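You operate a simulated robot arm through the tools that you are given. There is no shell and no other tool.

The job below is to be done with a simulated robot arm. You get a single attempt, and the scene is never put back.

Task
Put the two small boxes that the parts card names in the tool bench's orange tray.
Fine: they are in the tool bench's middle drawer; shut it again.

It is judged by the outcome, as a careful person would: the job done as asked, and still so three seconds after it is handed in. It fails if anything else is knocked over, pushed out of place, dropped, spilled or broken.

Robot
A 7-joint arm with a two-finger parallel gripper, fixed in place. Base frame: the origin is on the floor under the middle of its stand, x ahead of it, y to its left, z up. Units: m, degrees, N and s.
It reaches about 1.372 m from its shoulder. Its first joint turns from -149.0 to 149.0 degrees. Payload 3.43 kg.
The tool frame sits at the grasp point between the pads (the TCP): z along the fingers, y along the line on which they close. The tips reach 0.03 m beyond it. The gripper opens to 0.094 m. The fingers are 0.028 m wide and 0.01 m thick; the gripper's body (0.05 by 0.096 m) begins 0.055 m behind the TCP.
Orientation is told as [roll, pitch, yaw] about the base's x, y, z axes, in that order, counted from this pose: with the fingers straight down and closing along the base's y, the tool's x points along the base's -x, its y along +y and its z along -z.

Tools
- The arm moves only by the tool servo_tool. Its argument "commands" is a list of rows, each an object of numbers (a shift or turn left out is 0, a gripper value left out holds the last): "x", "y", "z": the shift along the tool's x, y, z in units of 300 mm (1.0 is 300 mm); "ax", "ay", "az": the turn, a rotation vector about the tool's x, y, z in units of 180 degrees (1.0 is 180 degrees); "grip": the closure, from 0 (fully open) to 1 (shut). In form: [{"x": .., "y": .., "z": .., "ax": .., "ay": .., "az": .., "grip": ..}, ...]. A call has 1 to 20 rows; each row is the pose to reach, as a shift and turn from the pose commanded when the call began, along the tool's axes at that moment. A call with a number of a shift or a turn outside -1 to 1 is refused whole. Rows are played at 5 a second. More than 0.05 m and 8.6 degrees between two rows, or a gripper value outside its range, and nothing of the call is played. Where a pose cannot be reached the arm comes as near as it can. A force on the tool above 40 N (or 10 N above the force at the start of the call, whichever is more), or a blocked arm, ends the call early, and 0.2 s more pass. The fingers move at their own pace (about 0.045 m/s each) and stop on an object; they squeeze with about 41 N. The grip force told is the motor's: it shows also when the fingers shut on nothing. Time passes only in rows, and 0.2 s behind the last, so rows that repeat a pose let the fingers close. The reply holds the time, the measured pose of the TCP, the force on the tool along the base axes, the opening and the grip force, in the units named above and with some noise, with the torque about the TCP (base axes, N m) and any sound that the robot's microphone picked up.
- Cameras (640 x 400 px; columns grow to the right, rows downward): "scene" is fixed at [0.2205, 0.501, 1.2344]; the picture's right is [-0.90, -0.43, 0.00], its down [-0.07, 0.15, -0.99] and it looks along [0.42, -0.89, -0.17] (base axes); focal length 371 px, centre (320, 200). "wrist" rides on the gripper at [0.076, 0.014, -0.102] in the tool frame; the picture's right is [-0.18, 0.98, 0.00], its down [-0.75, -0.14, -0.64] and it looks along [-0.63, -0.12, 0.77] (tool axes); focal length 243 px, centre (320, 200). There is no depth. A picture from a camera that has moved, and an enlarged one, comes with that camera's place and axes in the base frame and with its lens.
- capture(camera): a new picture of that camera. It takes no simulated time.
- close_up(camera, box): a new picture of the part [left, top, right, bottom] of that camera's present view, enlarged. It takes no simulated time.
- hand_in(): hands the job in; it is judged then, once.

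Nothing tells you positions but the pictures and the camera data. Unless the task says otherwise, let go and move clear before handing in.

The tools are called after ">>>" by a JSON object that holds its "api" and its "payload". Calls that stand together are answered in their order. servo_tool: Moves the arm, as the interface text tells. Its arguments: {"type":"object","properties":{"commands":{"type":"array","items":{"type":"object","properties":{"x":{"type":"number"},"y":{"type":"number"},"z":{"type":"number"},"ax":{"type":"number"},"ay":{"type":"number"},"az":{"type":"number"},"grip":{"type":"number"}}}}},"required":["commands"]} The other tools are called the same way: capture (camera) takes a picture; close_up (camera, box) takes an enlarged picture of a part of a camera's view; hand_in () hands the job in.

At the start:

```text
time: 0.0
position: [0.5238, -0.837, 1.118]
tcp_rot: [0.1, -0.1, 0.0]
ft_force: [-0.4, -0.8, 0.0]
torque: [0.03, 0.0, -0.02]
opening: 0.0939
finger_force: 0.1
```

scene: 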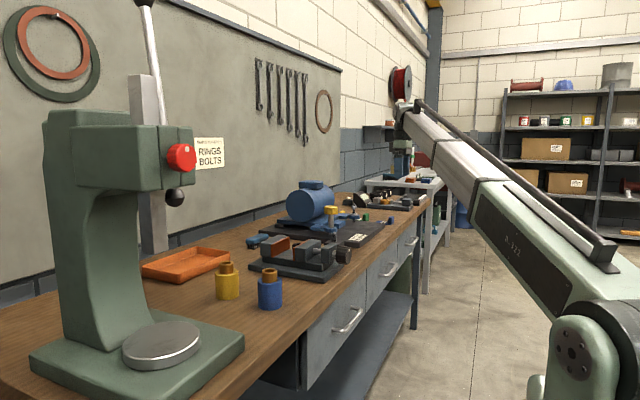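
wrist: 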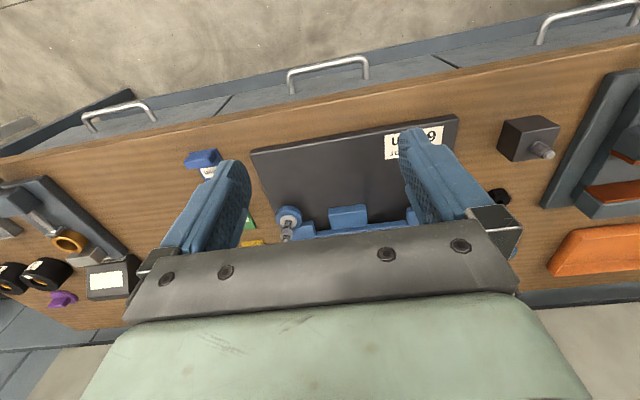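

I see a workbench with a press, an orange tray, a vise, a motor on a black mat, and three drawers with handles. I'll look closer for the parts card and the drawer handles before moving.

>>> {"api": "close_up", "payload": {"camera": "scene", "box": [180, 120, 340, 220]}}

>>> {"api": "close_up", "payload": {"camera": "scene", "box": [240, 180, 440, 305]}}

>>> {"api": "close_up", "payload": {"camera": "wrist", "box": [0, 60, 320, 260]}}

>>> {"api": "close_up", "payload": {"camera": "wrist", "box": [320, 0, 640, 200]}}

>>> {"api": "close_up", "payload": {"camera": "scene", "box": [100, 200, 420, 400]}}

```text
4.00 times, centred on (260, 170) of scene
camera zoom: at [0.2205, 0.501, 1.2344], right [-0.9, -0.43, 0.0], down [-0.07, 0.15, -0.99], along [0.42, -0.89, -0.17], focal length 1484 px, centre (560, 320)
```

zoom: 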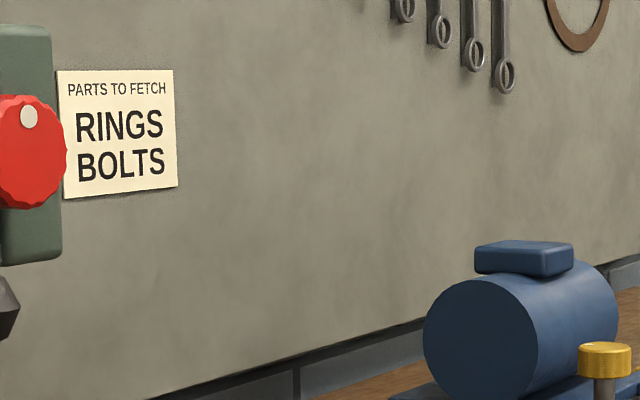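

```text
3.20 times, centred on (340, 242) of scene
camera zoom: at [0.2205, 0.501, 1.2344], right [-0.9, -0.43, 0.0], down [-0.07, 0.15, -0.99], along [0.42, -0.89, -0.17], focal length 1187 px, centre (256, 64)
```

zoom: 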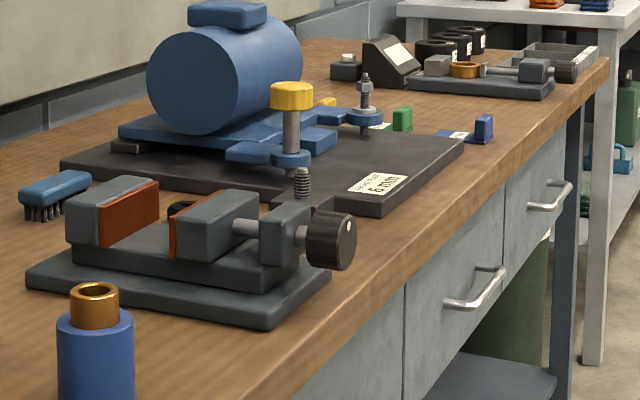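

```text
2.00 times, centred on (160, 160) of wrist
camera zoom: at [0.4481, -0.8238, 1.2197], right [0.18, 0.98, 0.0], down [0.75, -0.14, 0.64], along [0.63, -0.12, -0.77], focal length 485 px, centre (640, 280)
```

zoom: 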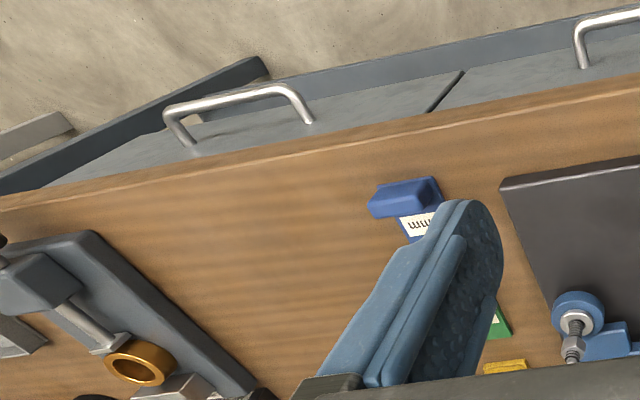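

```text
2.00 times, centred on (480, 100) of wrist
camera zoom: at [0.4481, -0.8238, 1.2197], right [0.18, 0.98, 0.0], down [0.75, -0.14, 0.64], along [0.63, -0.12, -0.77], focal length 485 px, centre (0, 400)
```

zoom: 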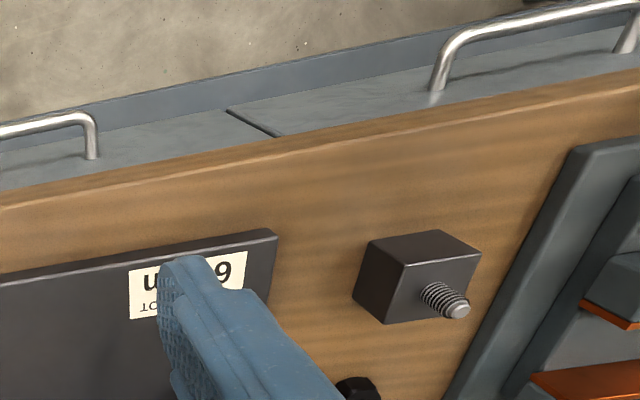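

```text
2.00 times, centred on (260, 300) of scene
camera zoom: at [0.2205, 0.501, 1.2344], right [-0.9, -0.43, 0.0], down [-0.07, 0.15, -0.99], along [0.42, -0.89, -0.17], focal length 742 px, centre (440, 0)
```

zoom: 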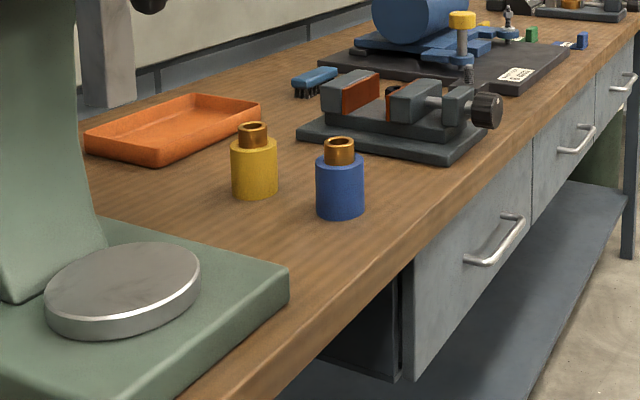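

The card names RINGS and BOLTS. I place the middle drawer handle at about (0.56, -0.83, 0.74), a bar along y on the bench front, and the orange tray at about (1.02, -0.28). I'll back off from the bench and turn the fingers horizontal, closing vertically, so I can grasp the bar.

>>> {"api": "servo_tool", "payload": {"commands": [{"x": 0.03, "y": 0.0014, "z": 0.035, "ax": -0.024, "ay": -0.024, "az": 0.024, "grip": 0}, {"x": 0.06, "y": 0.003, "z": 0.07, "ax": -0.048, "ay": -0.048, "az": 0.048}, {"x": 0.09, "y": 0.004, "z": 0.105, "ax": -0.072, "ay": -0.072, "az": 0.072}, {"x": 0.12, "y": 0.006, "z": 0.14, "ax": -0.096, "ay": -0.096, "az": 0.096}, {"x": 0.15, "y": 0.007, "z": 0.175, "ax": -0.12, "ay": -0.12, "az": 0.12}, {"x": 0.18, "y": 0.009, "z": 0.21, "ax": -0.144, "ay": -0.144, "az": 0.144}, {"x": 0.21, "y": 0.01, "z": 0.245, "ax": -0.168, "ay": -0.168, "az": 0.168}, {"x": 0.24, "y": 0.0115, "z": 0.28, "ax": -0.192, "ay": -0.192, "az": 0.192}]}}

>>> {"api": "capture", "payload": {"camera": "scene"}}

>>> {"api": "capture", "payload": {"camera": "wrist"}}

```text
time: 1.8
position: [0.4527, -0.8344, 1.0337]
tcp_rot: [45.0, -19.6, -45.0]
ft_force: [-0.4, 0.9, -0.3]
torque: [0.0, -0.02, -0.03]
opening: 0.0939
finger_force: 0.2
```

```text
taken
```

scene: 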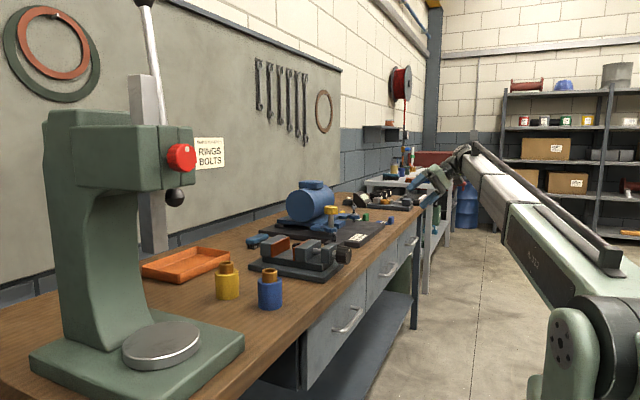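

```text
taken
camera wrist: at [0.3387, -0.8094, 1.0854], right [0.45, 0.53, 0.72], down [0.03, -0.81, 0.59], along [0.89, -0.24, -0.38], focal length 243 px, centre (320, 200)
```

wrist: 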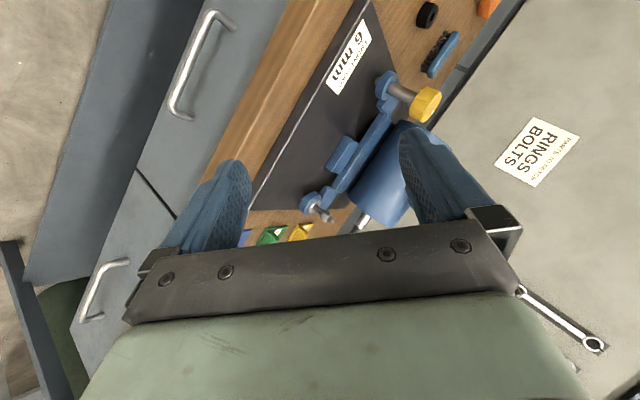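

The turn is working and nothing is in the way. I'll finish the second half so the fingers point at the drawer.

>>> {"api": "servo_tool", "payload": {"commands": [{"ax": -0.024, "ay": -0.024, "az": 0.024}, {"ax": -0.048, "ay": -0.048, "az": 0.048}, {"ax": -0.072, "ay": -0.072, "az": 0.072}, {"ax": -0.096, "ay": -0.096, "az": 0.096}, {"ax": -0.12, "ay": -0.12, "az": 0.12}, {"ax": -0.144, "ay": -0.144, "az": 0.144}, {"ax": -0.168, "ay": -0.168, "az": 0.168}, {"ax": -0.193, "ay": -0.193, "az": 0.193}, {"ax": -0.193, "ay": -0.193, "az": 0.193}]}}

>>> {"api": "capture", "payload": {"camera": "wrist"}}

>>> {"api": "capture", "payload": {"camera": "scene"}}

```text
time: 3.8
position: [0.4515, -0.8328, 1.0346]
tcp_rot: [90.1, 0.1, -90.0]
ft_force: [0.2, -0.7, -0.5]
torque: [0.03, -0.01, 0.0]
opening: 0.0943
finger_force: 0.1
```

```text
taken
camera wrist: at [0.35, -0.7581, 1.0475], right [0.0, -0.19, 0.98], down [-0.64, -0.75, -0.14], along [0.77, -0.63, -0.12], focal length 243 px, centre (320, 200)
```

wrist: 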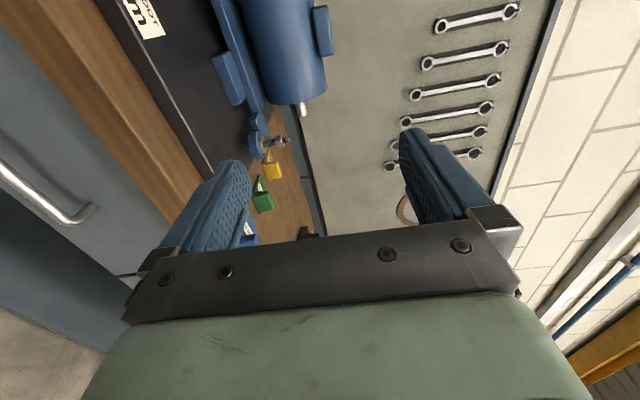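

```text
taken
```

scene: 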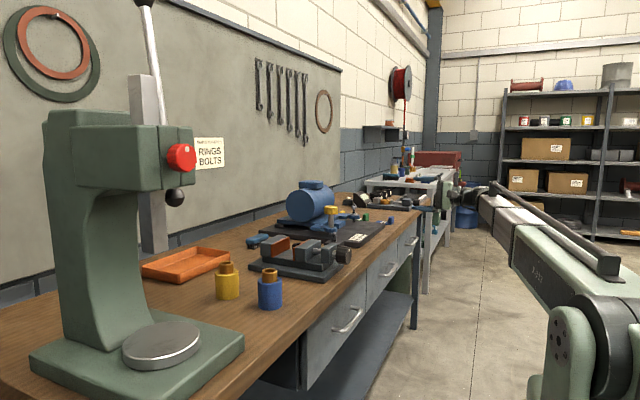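

The fingers now point along +x and close vertically. Next I'll go straight down to handle height, staying in front of the bench.

>>> {"api": "servo_tool", "payload": {"commands": [{"y": -0.12, "z": -0.02}, {"y": -0.24, "z": -0.04}, {"y": -0.36, "z": -0.06}, {"y": -0.48, "z": -0.08}, {"y": -0.6, "z": -0.08}, {"y": -0.72, "z": -0.08}, {"y": -0.84, "z": -0.08}, {"y": -0.983, "z": -0.08}, {"y": -0.983, "z": -0.08}]}}

>>> {"api": "capture", "payload": {"camera": "wrist"}}

>>> {"api": "close_up", "payload": {"camera": "scene", "box": [300, 160, 540, 310]}}

```text
time: 5.8
position: [0.4272, -0.8319, 0.7372]
tcp_rot: [90.0, 0.1, -90.0]
ft_force: [0.0, -0.7, -0.1]
torque: [0.04, 0.0, 0.02]
opening: 0.0941
finger_force: 0.0
```

```text
taken
camera wrist: at [0.3257, -0.7566, 0.7513], right [0.0, -0.18, 0.98], down [-0.64, -0.75, -0.14], along [0.77, -0.63, -0.12], focal length 243 px, centre (320, 200)
```

wrist: 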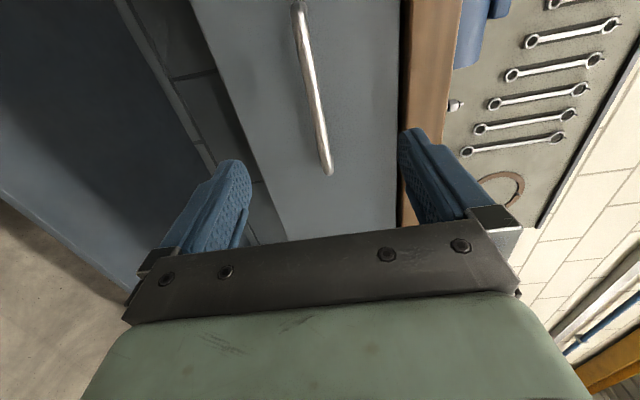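

```text
2.67 times, centred on (420, 235) of scene
camera zoom: at [0.2205, 0.501, 1.2344], right [-0.9, -0.43, 0.0], down [-0.07, 0.15, -0.99], along [0.42, -0.89, -0.17], focal length 989 px, centre (53, 107)
```

zoom: 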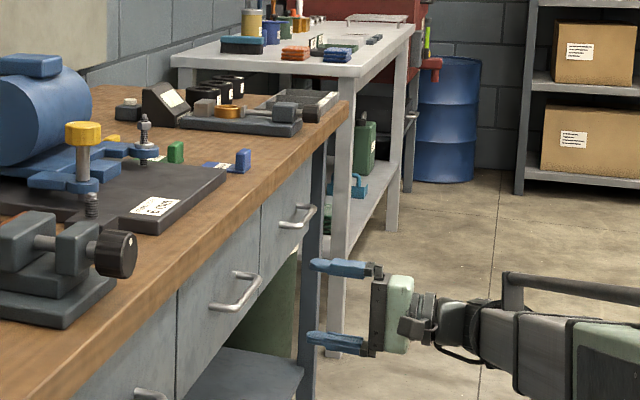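

The gripper is level with the handle, which I now estimate at x≈0.556, z≈0.73. I'll narrow the opening a bit and move forward so the bar sits between the fingers.

>>> {"api": "servo_tool", "payload": {"commands": [{"y": -0.02, "z": 0.05, "grip": 0.4}, {"y": -0.02, "z": 0.12, "grip": 0.4}, {"y": -0.02, "z": 0.19, "grip": 0.4}, {"y": -0.02, "z": 0.26, "grip": 0.4}, {"y": -0.02, "z": 0.31, "grip": 0.4}, {"y": -0.02, "z": 0.31, "grip": 0.4}]}}

>>> {"api": "capture", "payload": {"camera": "wrist"}}

>>> {"api": "close_up", "payload": {"camera": "scene", "box": [340, 210, 500, 310]}}

```text
time: 7.2
position: [0.5215, -0.8349, 0.733]
tcp_rot: [90.1, 0.0, -90.0]
ft_force: [0.3, 1.0, -0.1]
torque: [-0.03, -0.02, -0.03]
opening: 0.0565
finger_force: 0.1
```

```text
taken
camera wrist: at [0.419, -0.7592, 0.7462], right [0.0, -0.18, 0.98], down [-0.64, -0.75, -0.14], along [0.77, -0.63, -0.12], focal length 243 px, centre (320, 200)
```

wrist: 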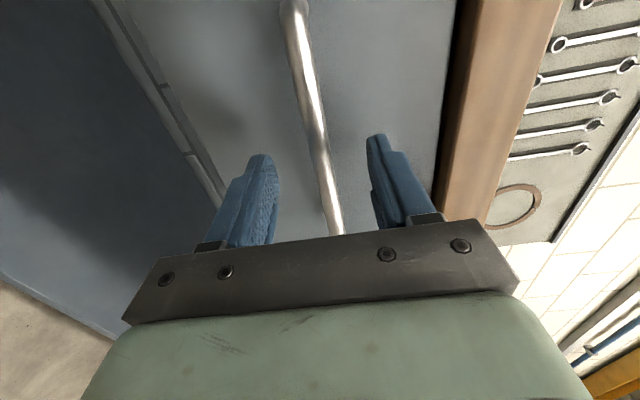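

```text
4.00 times, centred on (420, 260) of scene
camera zoom: at [0.2205, 0.501, 1.2344], right [-0.9, -0.43, 0.0], down [-0.07, 0.15, -0.99], along [0.42, -0.89, -0.17], focal length 1484 px, centre (-80, -40)
```

zoom: 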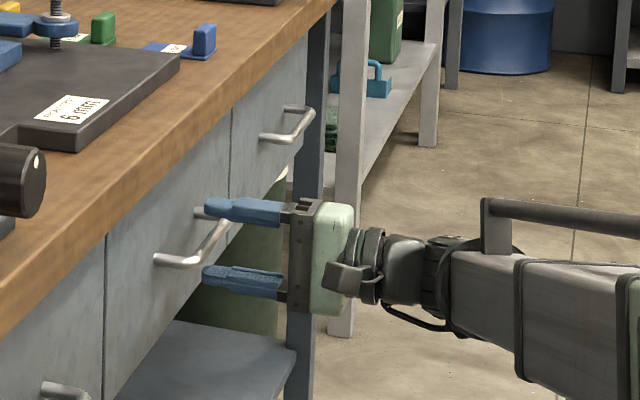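

The bar sits between the two fingers. I'll move another 22 mm forward and close on it.

>>> {"api": "servo_tool", "payload": {"commands": [{"z": 0.04}, {"z": 0.075}, {"z": 0.075, "grip": 0.6}, {"z": 0.075, "grip": 0.8}, {"z": 0.075, "grip": 1}, {"z": 0.075, "grip": 1}, {"z": 0.075, "grip": 1}, {"z": 0.075, "grip": 1}]}}

>>> {"api": "capture", "payload": {"camera": "wrist"}}

>>> {"api": "close_up", "payload": {"camera": "scene", "box": [340, 210, 500, 310]}}

```text
time: 9.0
position: [0.5429, -0.8347, 0.7339]
tcp_rot: [90.3, -0.1, -90.1]
ft_force: [1.1, -7.5, 27.2]
torque: [-0.04, 0.12, 0.92]
opening: 0.0165
finger_force: 44.9
```

```text
taken
camera wrist: at [0.4411, -0.7589, 0.7478], right [0.0, -0.18, 0.98], down [-0.64, -0.75, -0.14], along [0.77, -0.63, -0.11], focal length 243 px, centre (320, 200)
```

wrist: 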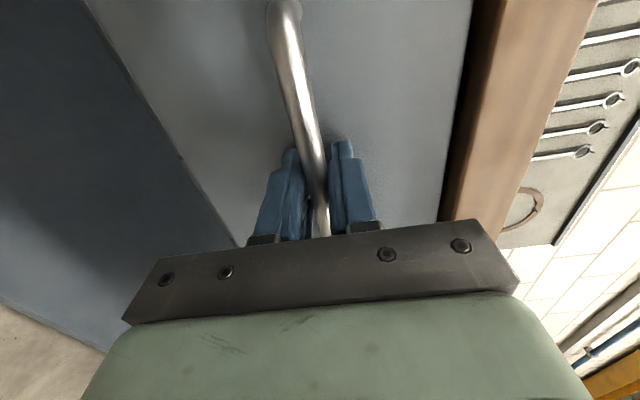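

```text
4.00 times, centred on (420, 260) of scene
camera zoom: at [0.2205, 0.501, 1.2344], right [-0.9, -0.43, 0.0], down [-0.07, 0.15, -0.99], along [0.42, -0.89, -0.17], focal length 1484 px, centre (-80, -40)
```

zoom: 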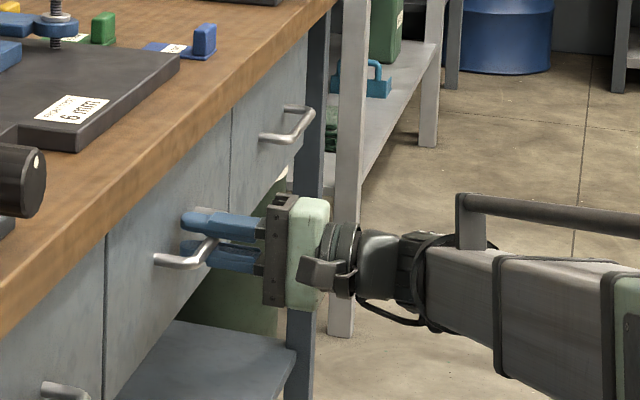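

I have the bar, with an opening of 16.5 mm. There is 27 N of vertical load, so I'll raise the tool a few millimetres to relieve it before pulling.

>>> {"api": "servo_tool", "payload": {"commands": [{"y": 0.007, "grip": 1}, {"y": 0.014, "grip": 1}, {"y": 0.014, "grip": 1}]}}

```text
time: 9.8
position: [0.5432, -0.8342, 0.7358]
tcp_rot: [89.8, 0.1, -90.1]
ft_force: [-1.7, -2.2, -4.8]
torque: [-0.04, 0.01, -0.65]
opening: 0.0162
finger_force: 45.0
```

The load has dropped to about 5 N. I'll start pulling the drawer open slowly.

>>> {"api": "servo_tool", "payload": {"commands": [{"z": -0.02}, {"z": -0.05}, {"z": -0.09}, {"z": -0.13}, {"z": -0.17}, {"z": -0.21}, {"z": -0.25}, {"z": -0.29}, {"z": -0.33}, {"z": -0.33}]}}

>>> {"api": "capture", "payload": {"camera": "scene"}}

>>> {"api": "capture", "payload": {"camera": "wrist"}}

```text
time: 12.0
position: [0.4439, -0.8339, 0.7344]
tcp_rot: [89.7, 0.0, -90.0]
ft_force: [-0.6, -4.5, -30.5]
torque: [-0.05, -0.03, -0.32]
opening: 0.0163
finger_force: 44.9
```

```text
taken
```

scene: 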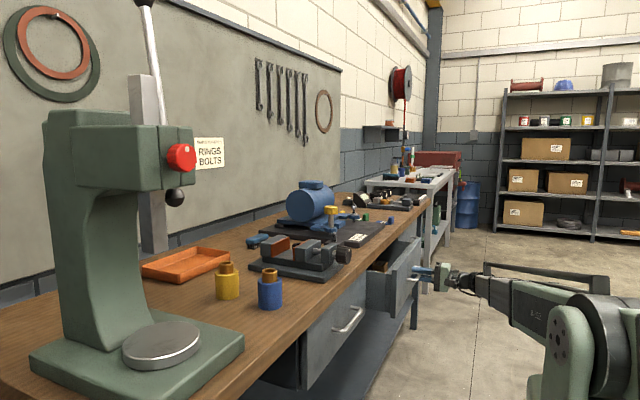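

```text
taken
camera wrist: at [0.3416, -0.7591, 0.749], right [0.0, -0.18, 0.98], down [-0.64, -0.75, -0.14], along [0.77, -0.63, -0.12], focal length 243 px, centre (320, 200)
```

wrist: 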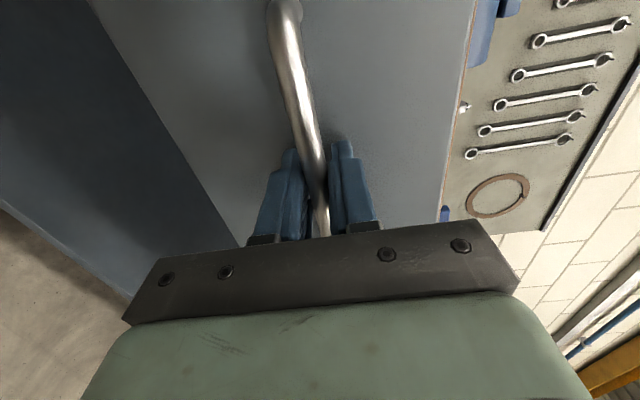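

The drawer slides well and is about 10 cm open. I'll relieve the vertical load a little and keep pulling.

>>> {"api": "servo_tool", "payload": {"commands": [{"y": -0.008, "z": 0}, {"y": -0.008, "z": -0.04}, {"y": -0.008, "z": -0.08}, {"y": -0.008, "z": -0.12}, {"y": -0.008, "z": -0.16}, {"y": -0.008, "z": -0.2}, {"y": -0.008, "z": -0.24}, {"y": -0.008, "z": -0.28}, {"y": -0.008, "z": -0.32}, {"y": -0.008, "z": -0.36}, {"y": -0.008, "z": -0.36}]}}

>>> {"api": "capture", "payload": {"camera": "scene"}}

```text
time: 14.4
position: [0.3378, -0.8347, 0.7357]
tcp_rot: [90.0, 0.1, -90.0]
ft_force: [-1.2, 2.3, -17.6]
torque: [-0.05, 0.02, 0.27]
opening: 0.0164
finger_force: 44.9
```

```text
taken
```

scene: 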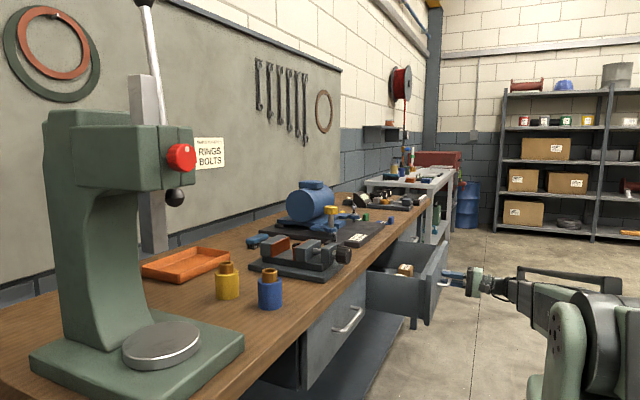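

>>> {"api": "close_up", "payload": {"camera": "scene", "box": [350, 230, 478, 310]}}

```text
5.00 times, centred on (414, 270) of scene
camera zoom: at [0.2205, 0.501, 1.2344], right [-0.9, -0.43, 0.0], down [-0.07, 0.15, -0.99], along [0.42, -0.89, -0.17], focal length 1855 px, centre (-150, -150)
```

zoom: 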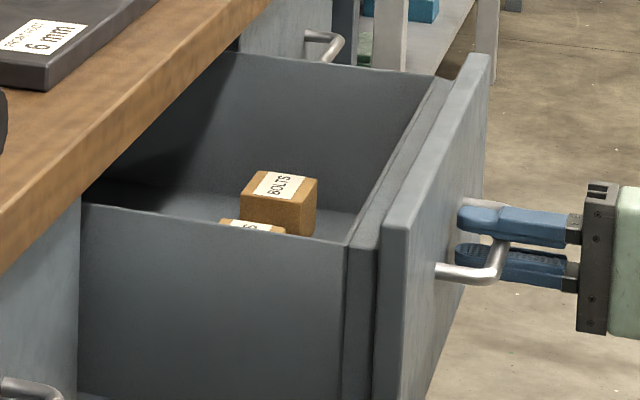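

The drawer is about 20 cm open. I can see a box labelled BOLTS and another label ending in S. I'll pull about 5 cm more to have room to reach in.

>>> {"api": "servo_tool", "payload": {"commands": [{"y": -0.006, "z": 0}, {"y": -0.006, "z": -0.03}, {"y": -0.006, "z": -0.07}, {"y": -0.006, "z": -0.11}, {"y": -0.006, "z": -0.15}, {"y": -0.006, "z": -0.18}, {"y": -0.006, "z": -0.18}]}}

>>> {"api": "close_up", "payload": {"camera": "scene", "box": [350, 230, 510, 330]}}

```text
time: 16.0
position: [0.2822, -0.8353, 0.7354]
tcp_rot: [90.2, -0.1, -90.1]
ft_force: [-0.4, -8.4, 23.6]
torque: [0.07, 0.05, 1.34]
opening: 0.0161
finger_force: 45.1
```

```text
4.00 times, centred on (430, 280) of scene
camera zoom: at [0.2205, 0.501, 1.2344], right [-0.9, -0.43, 0.0], down [-0.07, 0.15, -0.99], along [0.42, -0.89, -0.17], focal length 1484 px, centre (-120, -120)
```

zoom: 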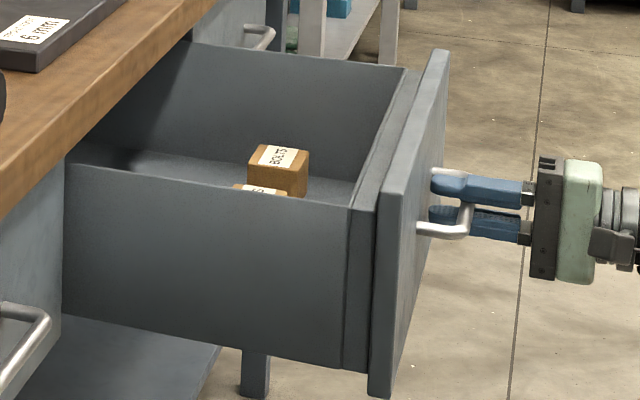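

The drawer is about 26 cm open, which is enough. I'll release the handle and back straight off it.

>>> {"api": "servo_tool", "payload": {"commands": [{"y": 0.004, "grip": 0.8}, {"y": 0.004, "grip": 0.6}, {"y": 0.004, "grip": 0.4}, {"y": 0.004, "grip": 0.4}, {"y": 0.004, "z": -0.05, "grip": 0.4}, {"y": 0.004, "z": -0.12, "grip": 0.4}, {"y": 0.004, "z": -0.2, "grip": 0.4}, {"y": 0.004, "z": -0.2, "grip": 0.4}]}}

>>> {"api": "capture", "payload": {"camera": "scene"}}

```text
time: 17.8
position: [0.2216, -0.8352, 0.7341]
tcp_rot: [90.0, 0.1, -89.9]
ft_force: [-0.1, -0.2, 0.5]
torque: [0.0, -0.01, 0.01]
opening: 0.0565
finger_force: 0.0
```

```text
taken
```

scene: 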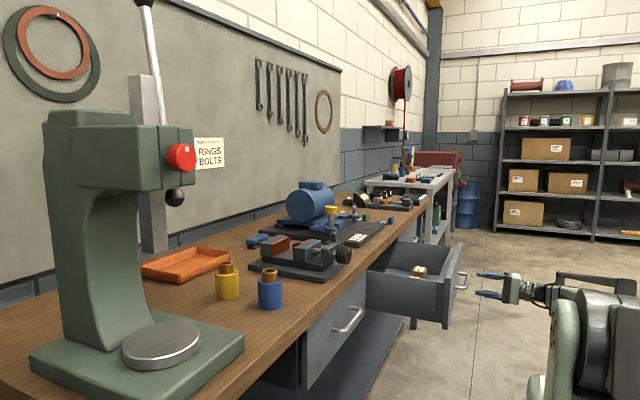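

The handle is released and the drawer stays open. Next I'll lift up and turn the fingers back to pointing down, so the wrist camera can look into the drawer.

>>> {"api": "servo_tool", "payload": {"commands": [{"y": 0.1}, {"y": 0.2}, {"y": 0.3}, {"y": 0.35, "ax": 0.024, "ay": 0.024, "az": -0.024}, {"y": 0.4, "ax": 0.048, "ay": 0.048, "az": -0.048}, {"y": 0.45, "ax": 0.072, "ay": 0.072, "az": -0.072}, {"y": 0.5, "ax": 0.096, "ay": 0.096, "az": -0.096}, {"y": 0.55, "ax": 0.12, "ay": 0.12, "az": -0.12}, {"y": 0.6, "ax": 0.144, "ay": 0.144, "az": -0.144}, {"y": 0.65, "ax": 0.168, "ay": 0.168, "az": -0.168}, {"y": 0.7, "ax": 0.192, "ay": 0.192, "az": -0.192}, {"y": 0.75, "ax": 0.216, "ay": 0.216, "az": -0.216}, {"y": 0.8, "ax": 0.24, "ay": 0.24, "az": -0.24}, {"y": 0.85, "ax": 0.264, "ay": 0.264, "az": -0.264}, {"y": 0.9, "ax": 0.288, "ay": 0.288, "az": -0.288}, {"y": 0.95, "ax": 0.312, "ay": 0.312, "az": -0.312}, {"y": 0.98, "ax": 0.336, "ay": 0.336, "az": -0.336}, {"y": 0.98, "ax": 0.36, "ay": 0.36, "az": -0.36}, {"y": 0.98, "ax": 0.385, "ay": 0.385, "az": -0.385}, {"y": 0.98, "ax": 0.385, "ay": 0.385, "az": -0.385}]}}

>>> {"api": "capture", "payload": {"camera": "wrist"}}

>>> {"api": "capture", "payload": {"camera": "scene"}}

```text
time: 22.0
position: [0.2224, -0.834, 1.0279]
tcp_rot: [0.0, 0.1, 0.1]
ft_force: [-0.2, -0.6, -0.9]
torque: [-0.01, -0.01, 0.02]
opening: 0.0565
finger_force: 0.2
```

```text
taken
camera wrist: at [0.1467, -0.8207, 1.1299], right [0.18, 0.98, 0.0], down [0.75, -0.14, 0.64], along [0.63, -0.12, -0.77], focal length 243 px, centre (320, 200)
```

wrist: 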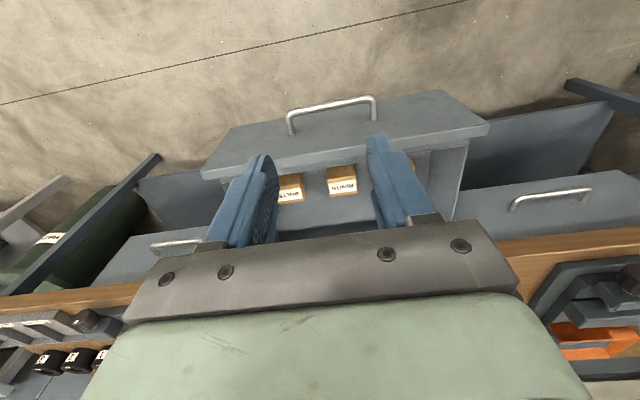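

```text
taken
```

scene: 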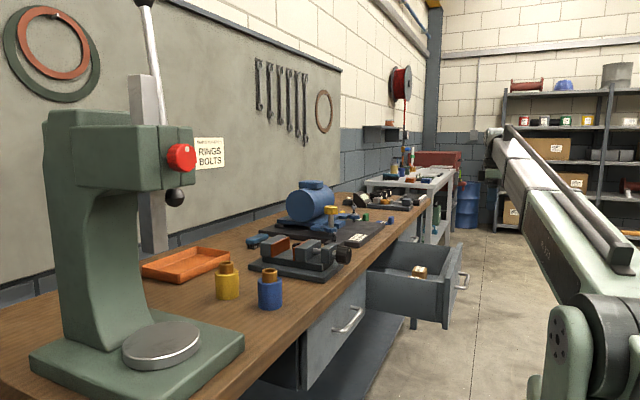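

>>> {"api": "close_up", "payload": {"camera": "wrist", "box": [240, 130, 448, 260]}}

>>> {"api": "close_up", "payload": {"camera": "wrist", "box": [180, 80, 500, 280]}}

```text
3.08 times, centred on (344, 195) of wrist
camera zoom: at [0.1467, -0.8207, 1.1299], right [0.18, 0.98, 0.0], down [0.75, -0.14, 0.64], along [0.63, -0.12, -0.77], focal length 746 px, centre (246, 215)
```

zoom: 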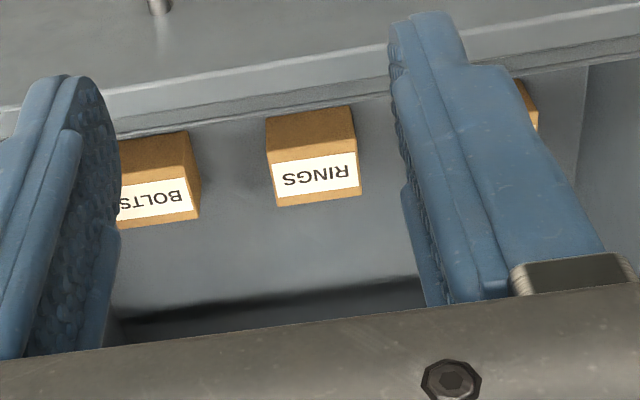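

```text
2.00 times, centred on (340, 180) of wrist
camera zoom: at [0.1467, -0.8207, 1.1299], right [0.18, 0.98, 0.0], down [0.75, -0.14, 0.64], along [0.63, -0.12, -0.77], focal length 485 px, centre (280, 240)
```

zoom: 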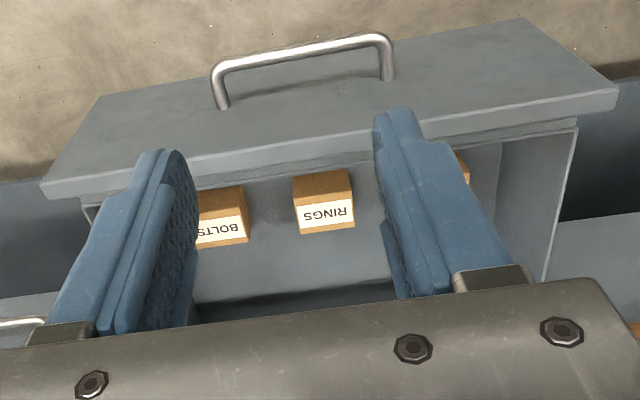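

The drawer holds three boxes with labels on top: BOLTS at about (0.475, -0.95), RINGS at about (0.476, -0.83), and a third near y≈-0.71. Each is roughly 4 x 6 cm with its top at z≈0.70. I'll move above RINGS with the gripper open to check the positions.

>>> {"api": "servo_tool", "payload": {"commands": [{"x": -0.12, "z": 0.0, "grip": 0}, {"x": -0.24, "z": 0.0}, {"x": -0.36, "z": 0.02}, {"x": -0.48, "z": 0.05}, {"x": -0.6, "z": 0.08}, {"x": -0.72, "z": 0.1}, {"x": -0.84, "y": 0.01, "z": 0.13}, {"x": -0.847, "y": 0.01, "z": 0.13}]}}

>>> {"api": "capture", "payload": {"camera": "wrist"}}

>>> {"api": "close_up", "payload": {"camera": "wrist", "box": [200, 0, 456, 160]}}

>>> {"api": "capture", "payload": {"camera": "scene"}}

```text
time: 23.8
position: [0.4775, -0.8303, 0.9904]
tcp_rot: [0.0, -0.1, 0.0]
ft_force: [-0.1, -0.5, 0.3]
torque: [-0.01, 0.03, -0.02]
opening: 0.0939
finger_force: 0.0
```

```text
taken
camera wrist: at [0.402, -0.8172, 1.0917], right [0.18, 0.98, 0.0], down [0.75, -0.14, 0.64], along [0.63, -0.12, -0.77], focal length 243 px, centre (320, 200)
```

wrist: 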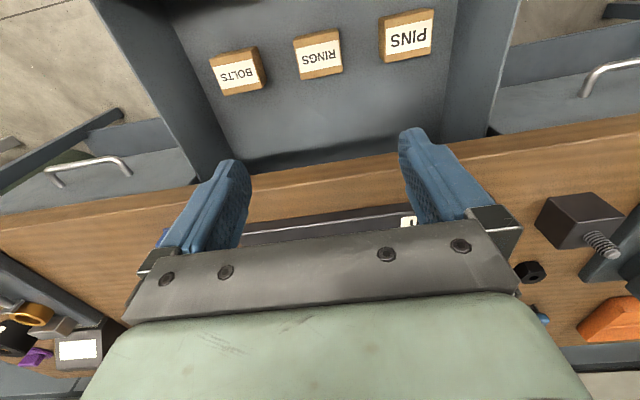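

```text
2.50 times, centred on (328, 80) of wrist
camera zoom: at [0.402, -0.8172, 1.0917], right [0.18, 0.98, 0.0], down [0.75, -0.14, 0.64], along [0.63, -0.12, -0.77], focal length 606 px, centre (300, 500)
```

zoom: 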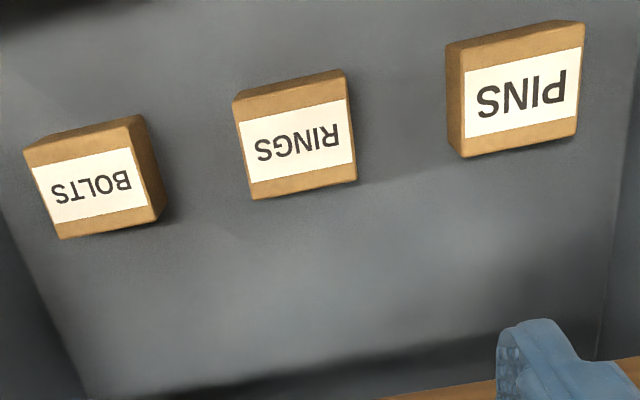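

```text
taken
```

scene: 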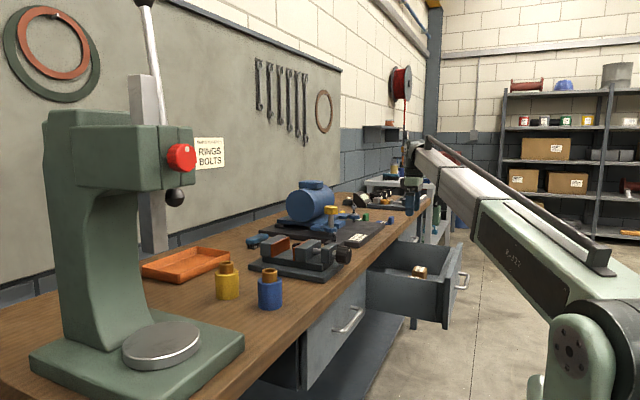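

All three labels are readable: BOLTS, RINGS and PINS, so PINS stays in the drawer. I'll zoom in further to get exact box edges before descending on RINGS.

>>> {"api": "close_up", "payload": {"camera": "wrist", "box": [280, 15, 360, 65]}}

>>> {"api": "close_up", "payload": {"camera": "wrist", "box": [200, 30, 280, 80]}}

>>> {"api": "close_up", "payload": {"camera": "wrist", "box": [100, 0, 520, 200]}}

```text
8.00 times, centred on (320, 40) of wrist
camera zoom: at [0.402, -0.8172, 1.0917], right [0.18, 0.98, 0.0], down [0.75, -0.14, 0.64], along [0.63, -0.12, -0.77], focal length 1941 px, centre (320, 1480)
```

zoom: 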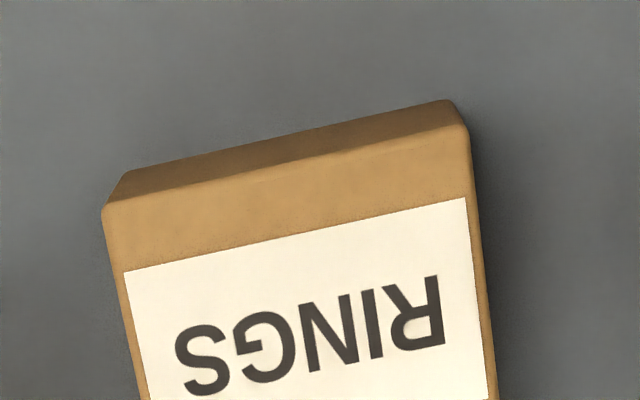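

```text
8.00 times, centred on (240, 55) of wrist
camera zoom: at [0.402, -0.8172, 1.0917], right [0.18, 0.98, 0.0], down [0.75, -0.14, 0.64], along [0.63, -0.12, -0.77], focal length 1941 px, centre (960, 1360)
```

zoom: 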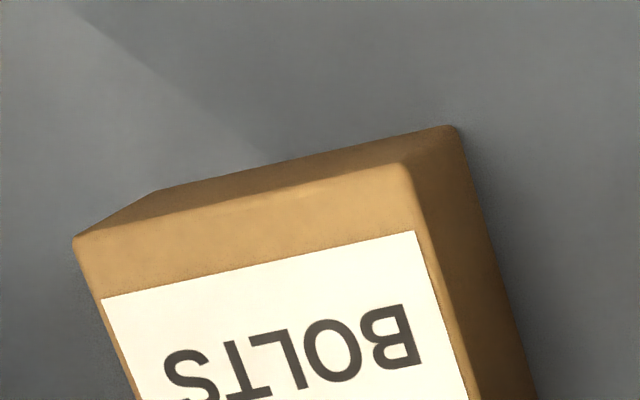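

```text
1.52 times, centred on (310, 100) of wrist
camera zoom: at [0.402, -0.8172, 1.0917], right [0.18, 0.98, 0.0], down [0.75, -0.14, 0.64], along [0.63, -0.12, -0.77], focal length 370 px, centre (335, 352)
```

zoom: 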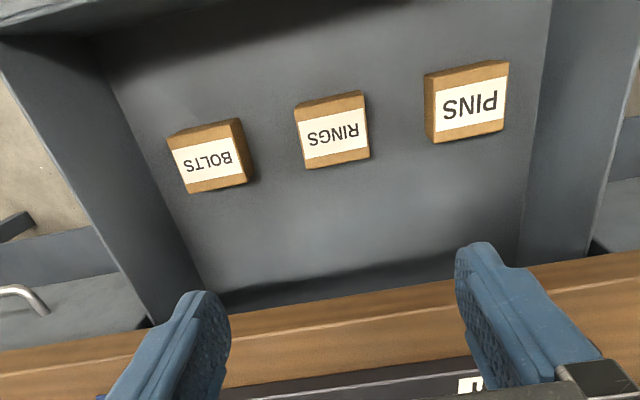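

RINGS works out at x 0.440–0.488, y -0.861 to -0.801, top z≈0.711, drawer floor z≈0.664. BOLTS has the same x and is centred at y≈-0.950. I'll descend over RINGS part of the way and check alignment.

>>> {"api": "servo_tool", "payload": {"commands": [{"x": 0.045, "y": -0.002, "z": 0.08, "grip": 0}, {"x": 0.045, "y": -0.002, "z": 0.2}, {"x": 0.045, "y": -0.002, "z": 0.32}, {"x": 0.045, "y": -0.002, "z": 0.44}, {"x": 0.045, "y": -0.002, "z": 0.56}, {"x": 0.045, "y": -0.002, "z": 0.66}, {"x": 0.045, "y": -0.002, "z": 0.66}]}}

>>> {"api": "capture", "payload": {"camera": "wrist"}}

>>> {"api": "close_up", "payload": {"camera": "scene", "box": [340, 190, 500, 310]}}

```text
time: 25.4
position: [0.4634, -0.831, 0.7901]
tcp_rot: [0.0, 0.0, 0.0]
ft_force: [-0.6, 0.4, -0.1]
torque: [0.01, -0.01, -0.04]
opening: 0.0939
finger_force: 0.0
```

```text
taken
camera wrist: at [0.3872, -0.8178, 0.8922], right [0.18, 0.98, 0.0], down [0.75, -0.14, 0.64], along [0.63, -0.12, -0.77], focal length 243 px, centre (320, 200)
```

wrist: 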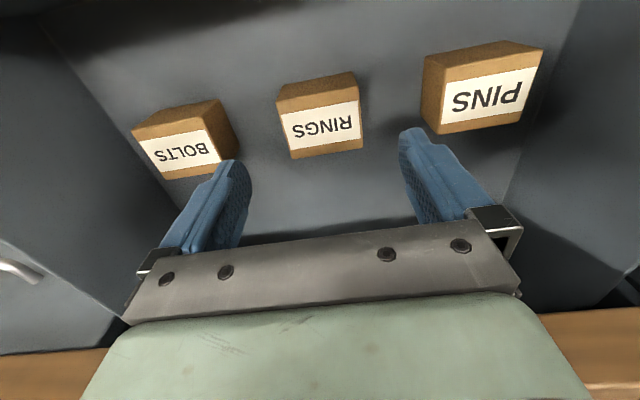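

```text
3.33 times, centred on (420, 250) of scene
camera zoom: at [0.2205, 0.501, 1.2344], right [-0.9, -0.43, 0.0], down [-0.07, 0.15, -0.99], along [0.42, -0.89, -0.17], focal length 1237 px, centre (-13, 33)
```

zoom: 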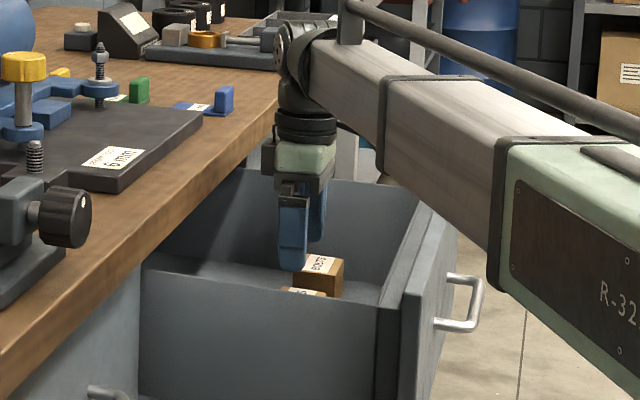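

The gripper is centred over RINGS with both fingers clear of the neighbouring boxes. I'll check the arm's clearance in the full scene view before going lower.

>>> {"api": "capture", "payload": {"camera": "scene"}}

```text
taken
```

scene: 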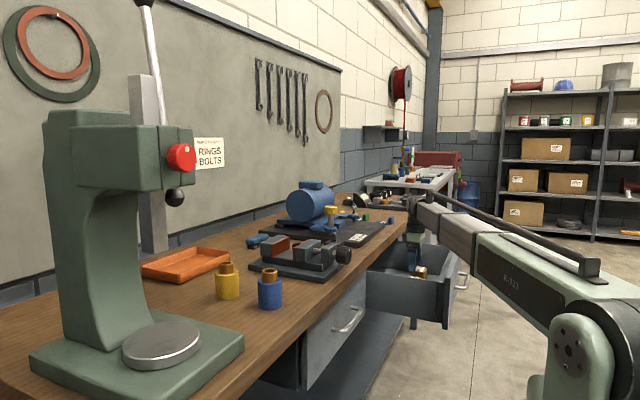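

The forearm passes about 4 cm above the drawer edge at grasp height, which is tight but enough. I'll descend to z≈0.703 in small steps and close on RINGS.

>>> {"api": "servo_tool", "payload": {"commands": [{"z": 0.06, "grip": 0}, {"z": 0.12}, {"z": 0.18}, {"z": 0.23}, {"z": 0.27}, {"z": 0.29}, {"z": 0.29}]}}

>>> {"api": "capture", "payload": {"camera": "wrist"}}

>>> {"api": "close_up", "payload": {"camera": "scene", "box": [340, 190, 500, 310]}}

```text
time: 27.0
position: [0.4619, -0.8321, 0.7041]
tcp_rot: [0.0, 0.0, 0.0]
ft_force: [-0.7, 0.0, -0.7]
torque: [-0.01, -0.02, 0.02]
opening: 0.0938
finger_force: 0.1
```

```text
taken
camera wrist: at [0.3865, -0.8174, 0.8051], right [0.18, 0.98, 0.0], down [0.75, -0.14, 0.64], along [0.63, -0.12, -0.77], focal length 243 px, centre (320, 200)
```

wrist: 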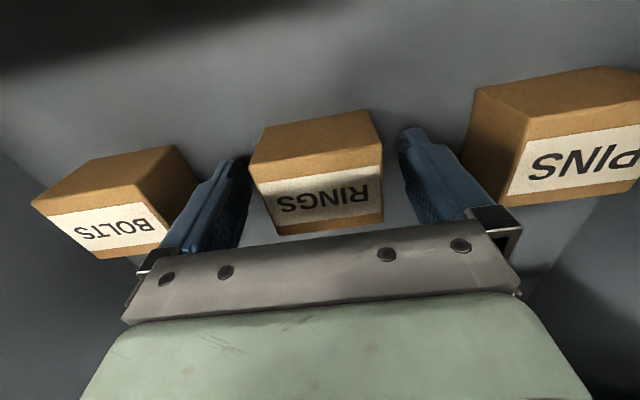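

```text
3.33 times, centred on (420, 250) of scene
camera zoom: at [0.2205, 0.501, 1.2344], right [-0.9, -0.43, 0.0], down [-0.07, 0.15, -0.99], along [0.42, -0.89, -0.17], focal length 1237 px, centre (-13, 33)
```

zoom: 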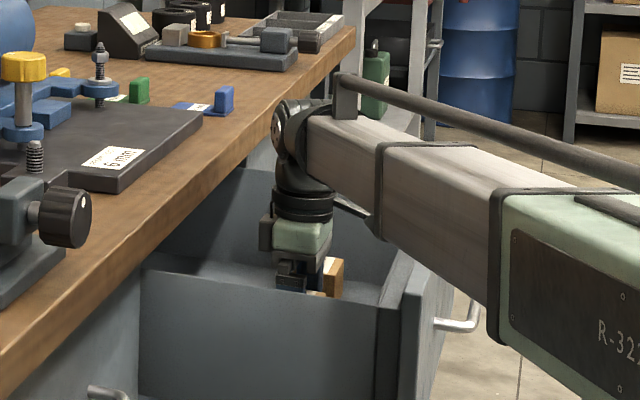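

The fingers straddle RINGS without touching anything. I'll close on it.

>>> {"api": "servo_tool", "payload": {"commands": [{"grip": 0.3}, {"grip": 0.6}, {"grip": 1}, {"grip": 1}, {"grip": 1}, {"grip": 1}]}}

```text
time: 28.4
position: [0.4619, -0.831, 0.703]
tcp_rot: [0.1, -0.1, 0.0]
ft_force: [-1.2, 0.5, 0.7]
torque: [0.05, -0.01, 0.01]
opening: 0.0657
finger_force: 40.9
```

RINGS is gripped firmly (opening 66 mm, 41 N). I'll lift straight up out of the drawer.

>>> {"api": "servo_tool", "payload": {"commands": [{"z": -0.03, "grip": 1}, {"z": -0.08}, {"z": -0.16}, {"z": -0.26}, {"z": -0.38}, {"z": -0.5}, {"z": -0.62}, {"z": -0.74}, {"z": -0.86}, {"z": -0.98}, {"z": -0.98}]}}

>>> {"api": "capture", "payload": {"camera": "wrist"}}

>>> {"api": "capture", "payload": {"camera": "scene"}}

```text
time: 30.8
position: [0.4647, -0.8306, 0.9983]
tcp_rot: [0.0, -0.1, -0.1]
ft_force: [0.0, -0.3, -2.3]
torque: [-0.01, 0.03, -0.02]
opening: 0.0661
finger_force: 41.1
```

```text
taken
camera wrist: at [0.3879, -0.8168, 1.0997], right [0.18, 0.98, 0.0], down [0.75, -0.14, 0.64], along [0.63, -0.12, -0.77], focal length 243 px, centre (320, 200)
```

wrist: 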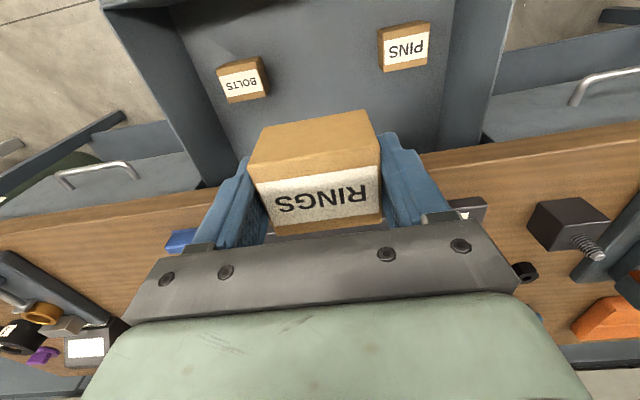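

```text
taken
```

scene: 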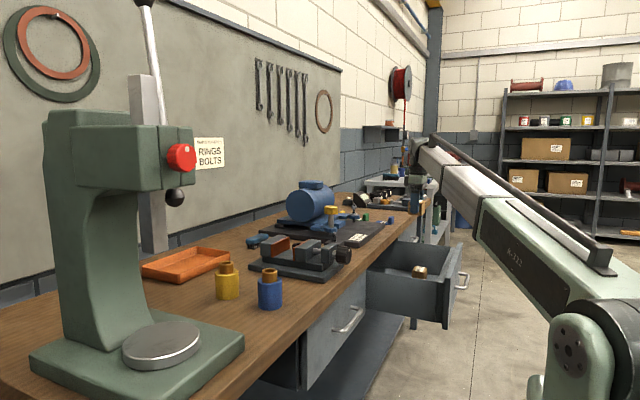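

RINGS is held and clear of the drawer, and BOLTS and PINS were not disturbed. Before carrying it across the bench I'll check the arm's shape and the obstacles near the tray: the two bottles, the vise and the press.

>>> {"api": "close_up", "payload": {"camera": "scene", "box": [440, 200, 640, 400]}}

>>> {"api": "close_up", "payload": {"camera": "scene", "box": [20, 180, 380, 400]}}

>>> {"api": "close_up", "payload": {"camera": "scene", "box": [120, 220, 360, 320]}}

```text
2.00 times, centred on (540, 300) of scene
camera zoom: at [0.2205, 0.501, 1.2344], right [-0.9, -0.43, 0.0], down [-0.07, 0.15, -0.99], along [0.42, -0.89, -0.17], focal length 742 px, centre (-120, 0)
```

zoom: 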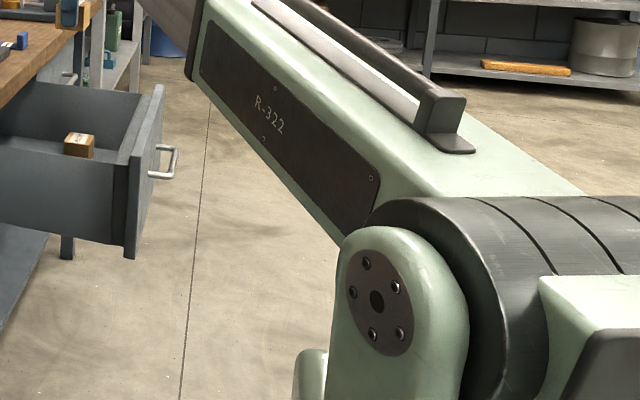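

```text
1.78 times, centred on (200, 290) of scene
camera zoom: at [0.2205, 0.501, 1.2344], right [-0.9, -0.43, 0.0], down [-0.07, 0.15, -0.99], along [0.42, -0.89, -0.17], focal length 660 px, centre (533, 40)
```

zoom: 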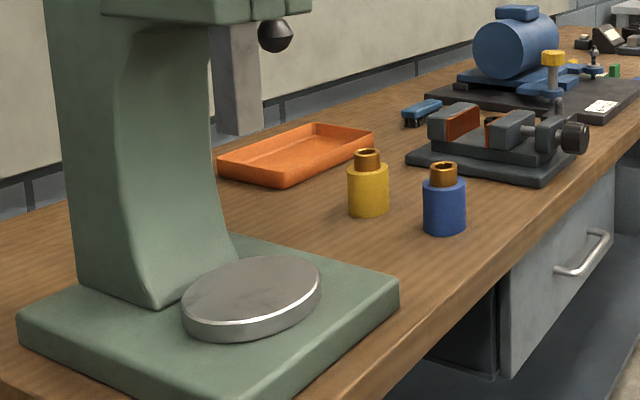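

```text
2.67 times, centred on (240, 270) of scene
camera zoom: at [0.2205, 0.501, 1.2344], right [-0.9, -0.43, 0.0], down [-0.07, 0.15, -0.99], along [0.42, -0.89, -0.17], focal length 989 px, centre (533, 13)
```

zoom: 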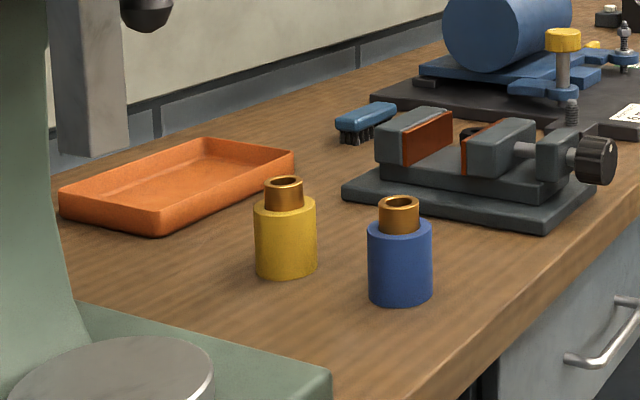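

This looks like a straight telescoping arm from a shoulder at about z≈1.02, so the beam should pass about 6 cm over the bottles (tops ≈0.94). I'll swing RINGS along the front of the bench toward the tray's y, then look at the tray with the wrist camera.

>>> {"api": "servo_tool", "payload": {"commands": [{"y": 0.08, "grip": 1}, {"y": 0.2}, {"y": 0.34}, {"y": 0.48}, {"y": 0.62}, {"y": 0.76}, {"y": 0.88}, {"y": 0.96}, {"y": 0.96}]}}

>>> {"api": "servo_tool", "payload": {"commands": [{"y": 0.08, "grip": 1}, {"y": 0.2}, {"y": 0.34}, {"y": 0.48}, {"y": 0.62}, {"y": 0.76}, {"y": 0.86}, {"y": 0.92}, {"y": 0.92}]}}

>>> {"api": "capture", "payload": {"camera": "wrist"}}

>>> {"api": "capture", "payload": {"camera": "scene"}}

```text
time: 32.8
position: [0.4638, -0.5443, 0.9982]
tcp_rot: [0.0, 0.0, 0.1]
ft_force: [-0.5, 0.8, -2.0]
torque: [0.02, 0.01, 0.01]
opening: 0.0661
finger_force: 41.1
```

```text
time: 34.8
position: [0.4623, -0.2685, 0.9994]
tcp_rot: [-0.1, 0.0, 0.0]
ft_force: [0.7, 0.7, -3.1]
torque: [0.02, 0.0, -0.02]
opening: 0.0662
finger_force: 40.8
```

```text
taken
camera wrist: at [0.3865, -0.2542, 1.1009], right [0.18, 0.98, 0.0], down [0.75, -0.14, 0.64], along [0.63, -0.12, -0.77], focal length 243 px, centre (320, 200)
```

wrist: 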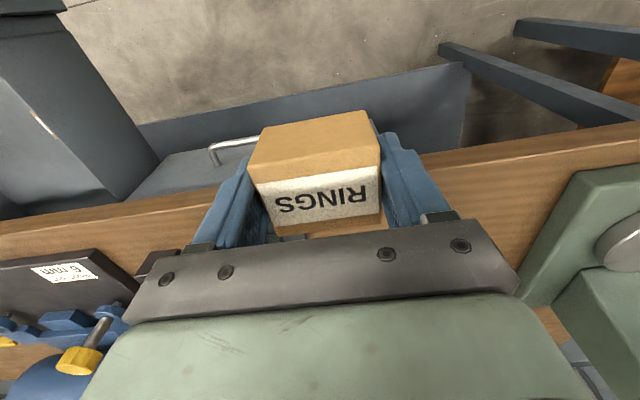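

```text
taken
```

scene: 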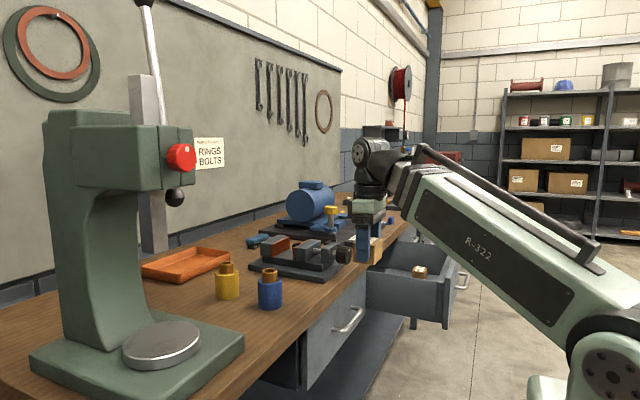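

The arm retracted as expected and RINGS is now at y≈-0.27 in front of the bench. Next I'll extend over the bench through the lane between the bottles and the vise, keeping the box bottom at about 0.96.

>>> {"api": "servo_tool", "payload": {"commands": [{"x": -0.08, "grip": 1}, {"x": -0.2}, {"x": -0.32}, {"x": -0.44}, {"x": -0.56}, {"x": -0.68}, {"x": -0.8}, {"x": -0.9}, {"x": -0.9}]}}

>>> {"api": "capture", "payload": {"camera": "wrist"}}

>>> {"api": "capture", "payload": {"camera": "scene"}}

```text
time: 36.8
position: [0.7318, -0.2682, 0.9982]
tcp_rot: [0.0, 0.1, 0.0]
ft_force: [0.2, 0.5, -2.6]
torque: [-0.04, -0.02, -0.03]
opening: 0.0662
finger_force: 41.1
```

```text
taken
camera wrist: at [0.6566, -0.2543, 1.0999], right [0.18, 0.98, 0.0], down [0.75, -0.14, 0.64], along [0.63, -0.12, -0.77], focal length 243 px, centre (320, 200)
```

wrist: 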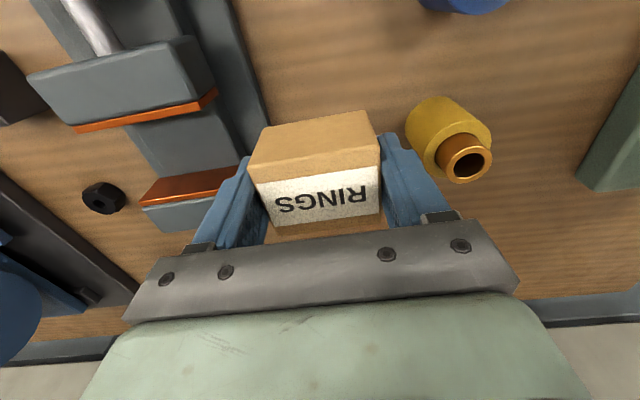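

```text
taken
```

scene: 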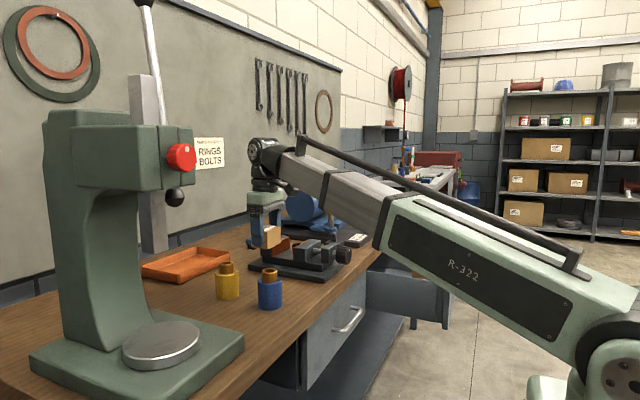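

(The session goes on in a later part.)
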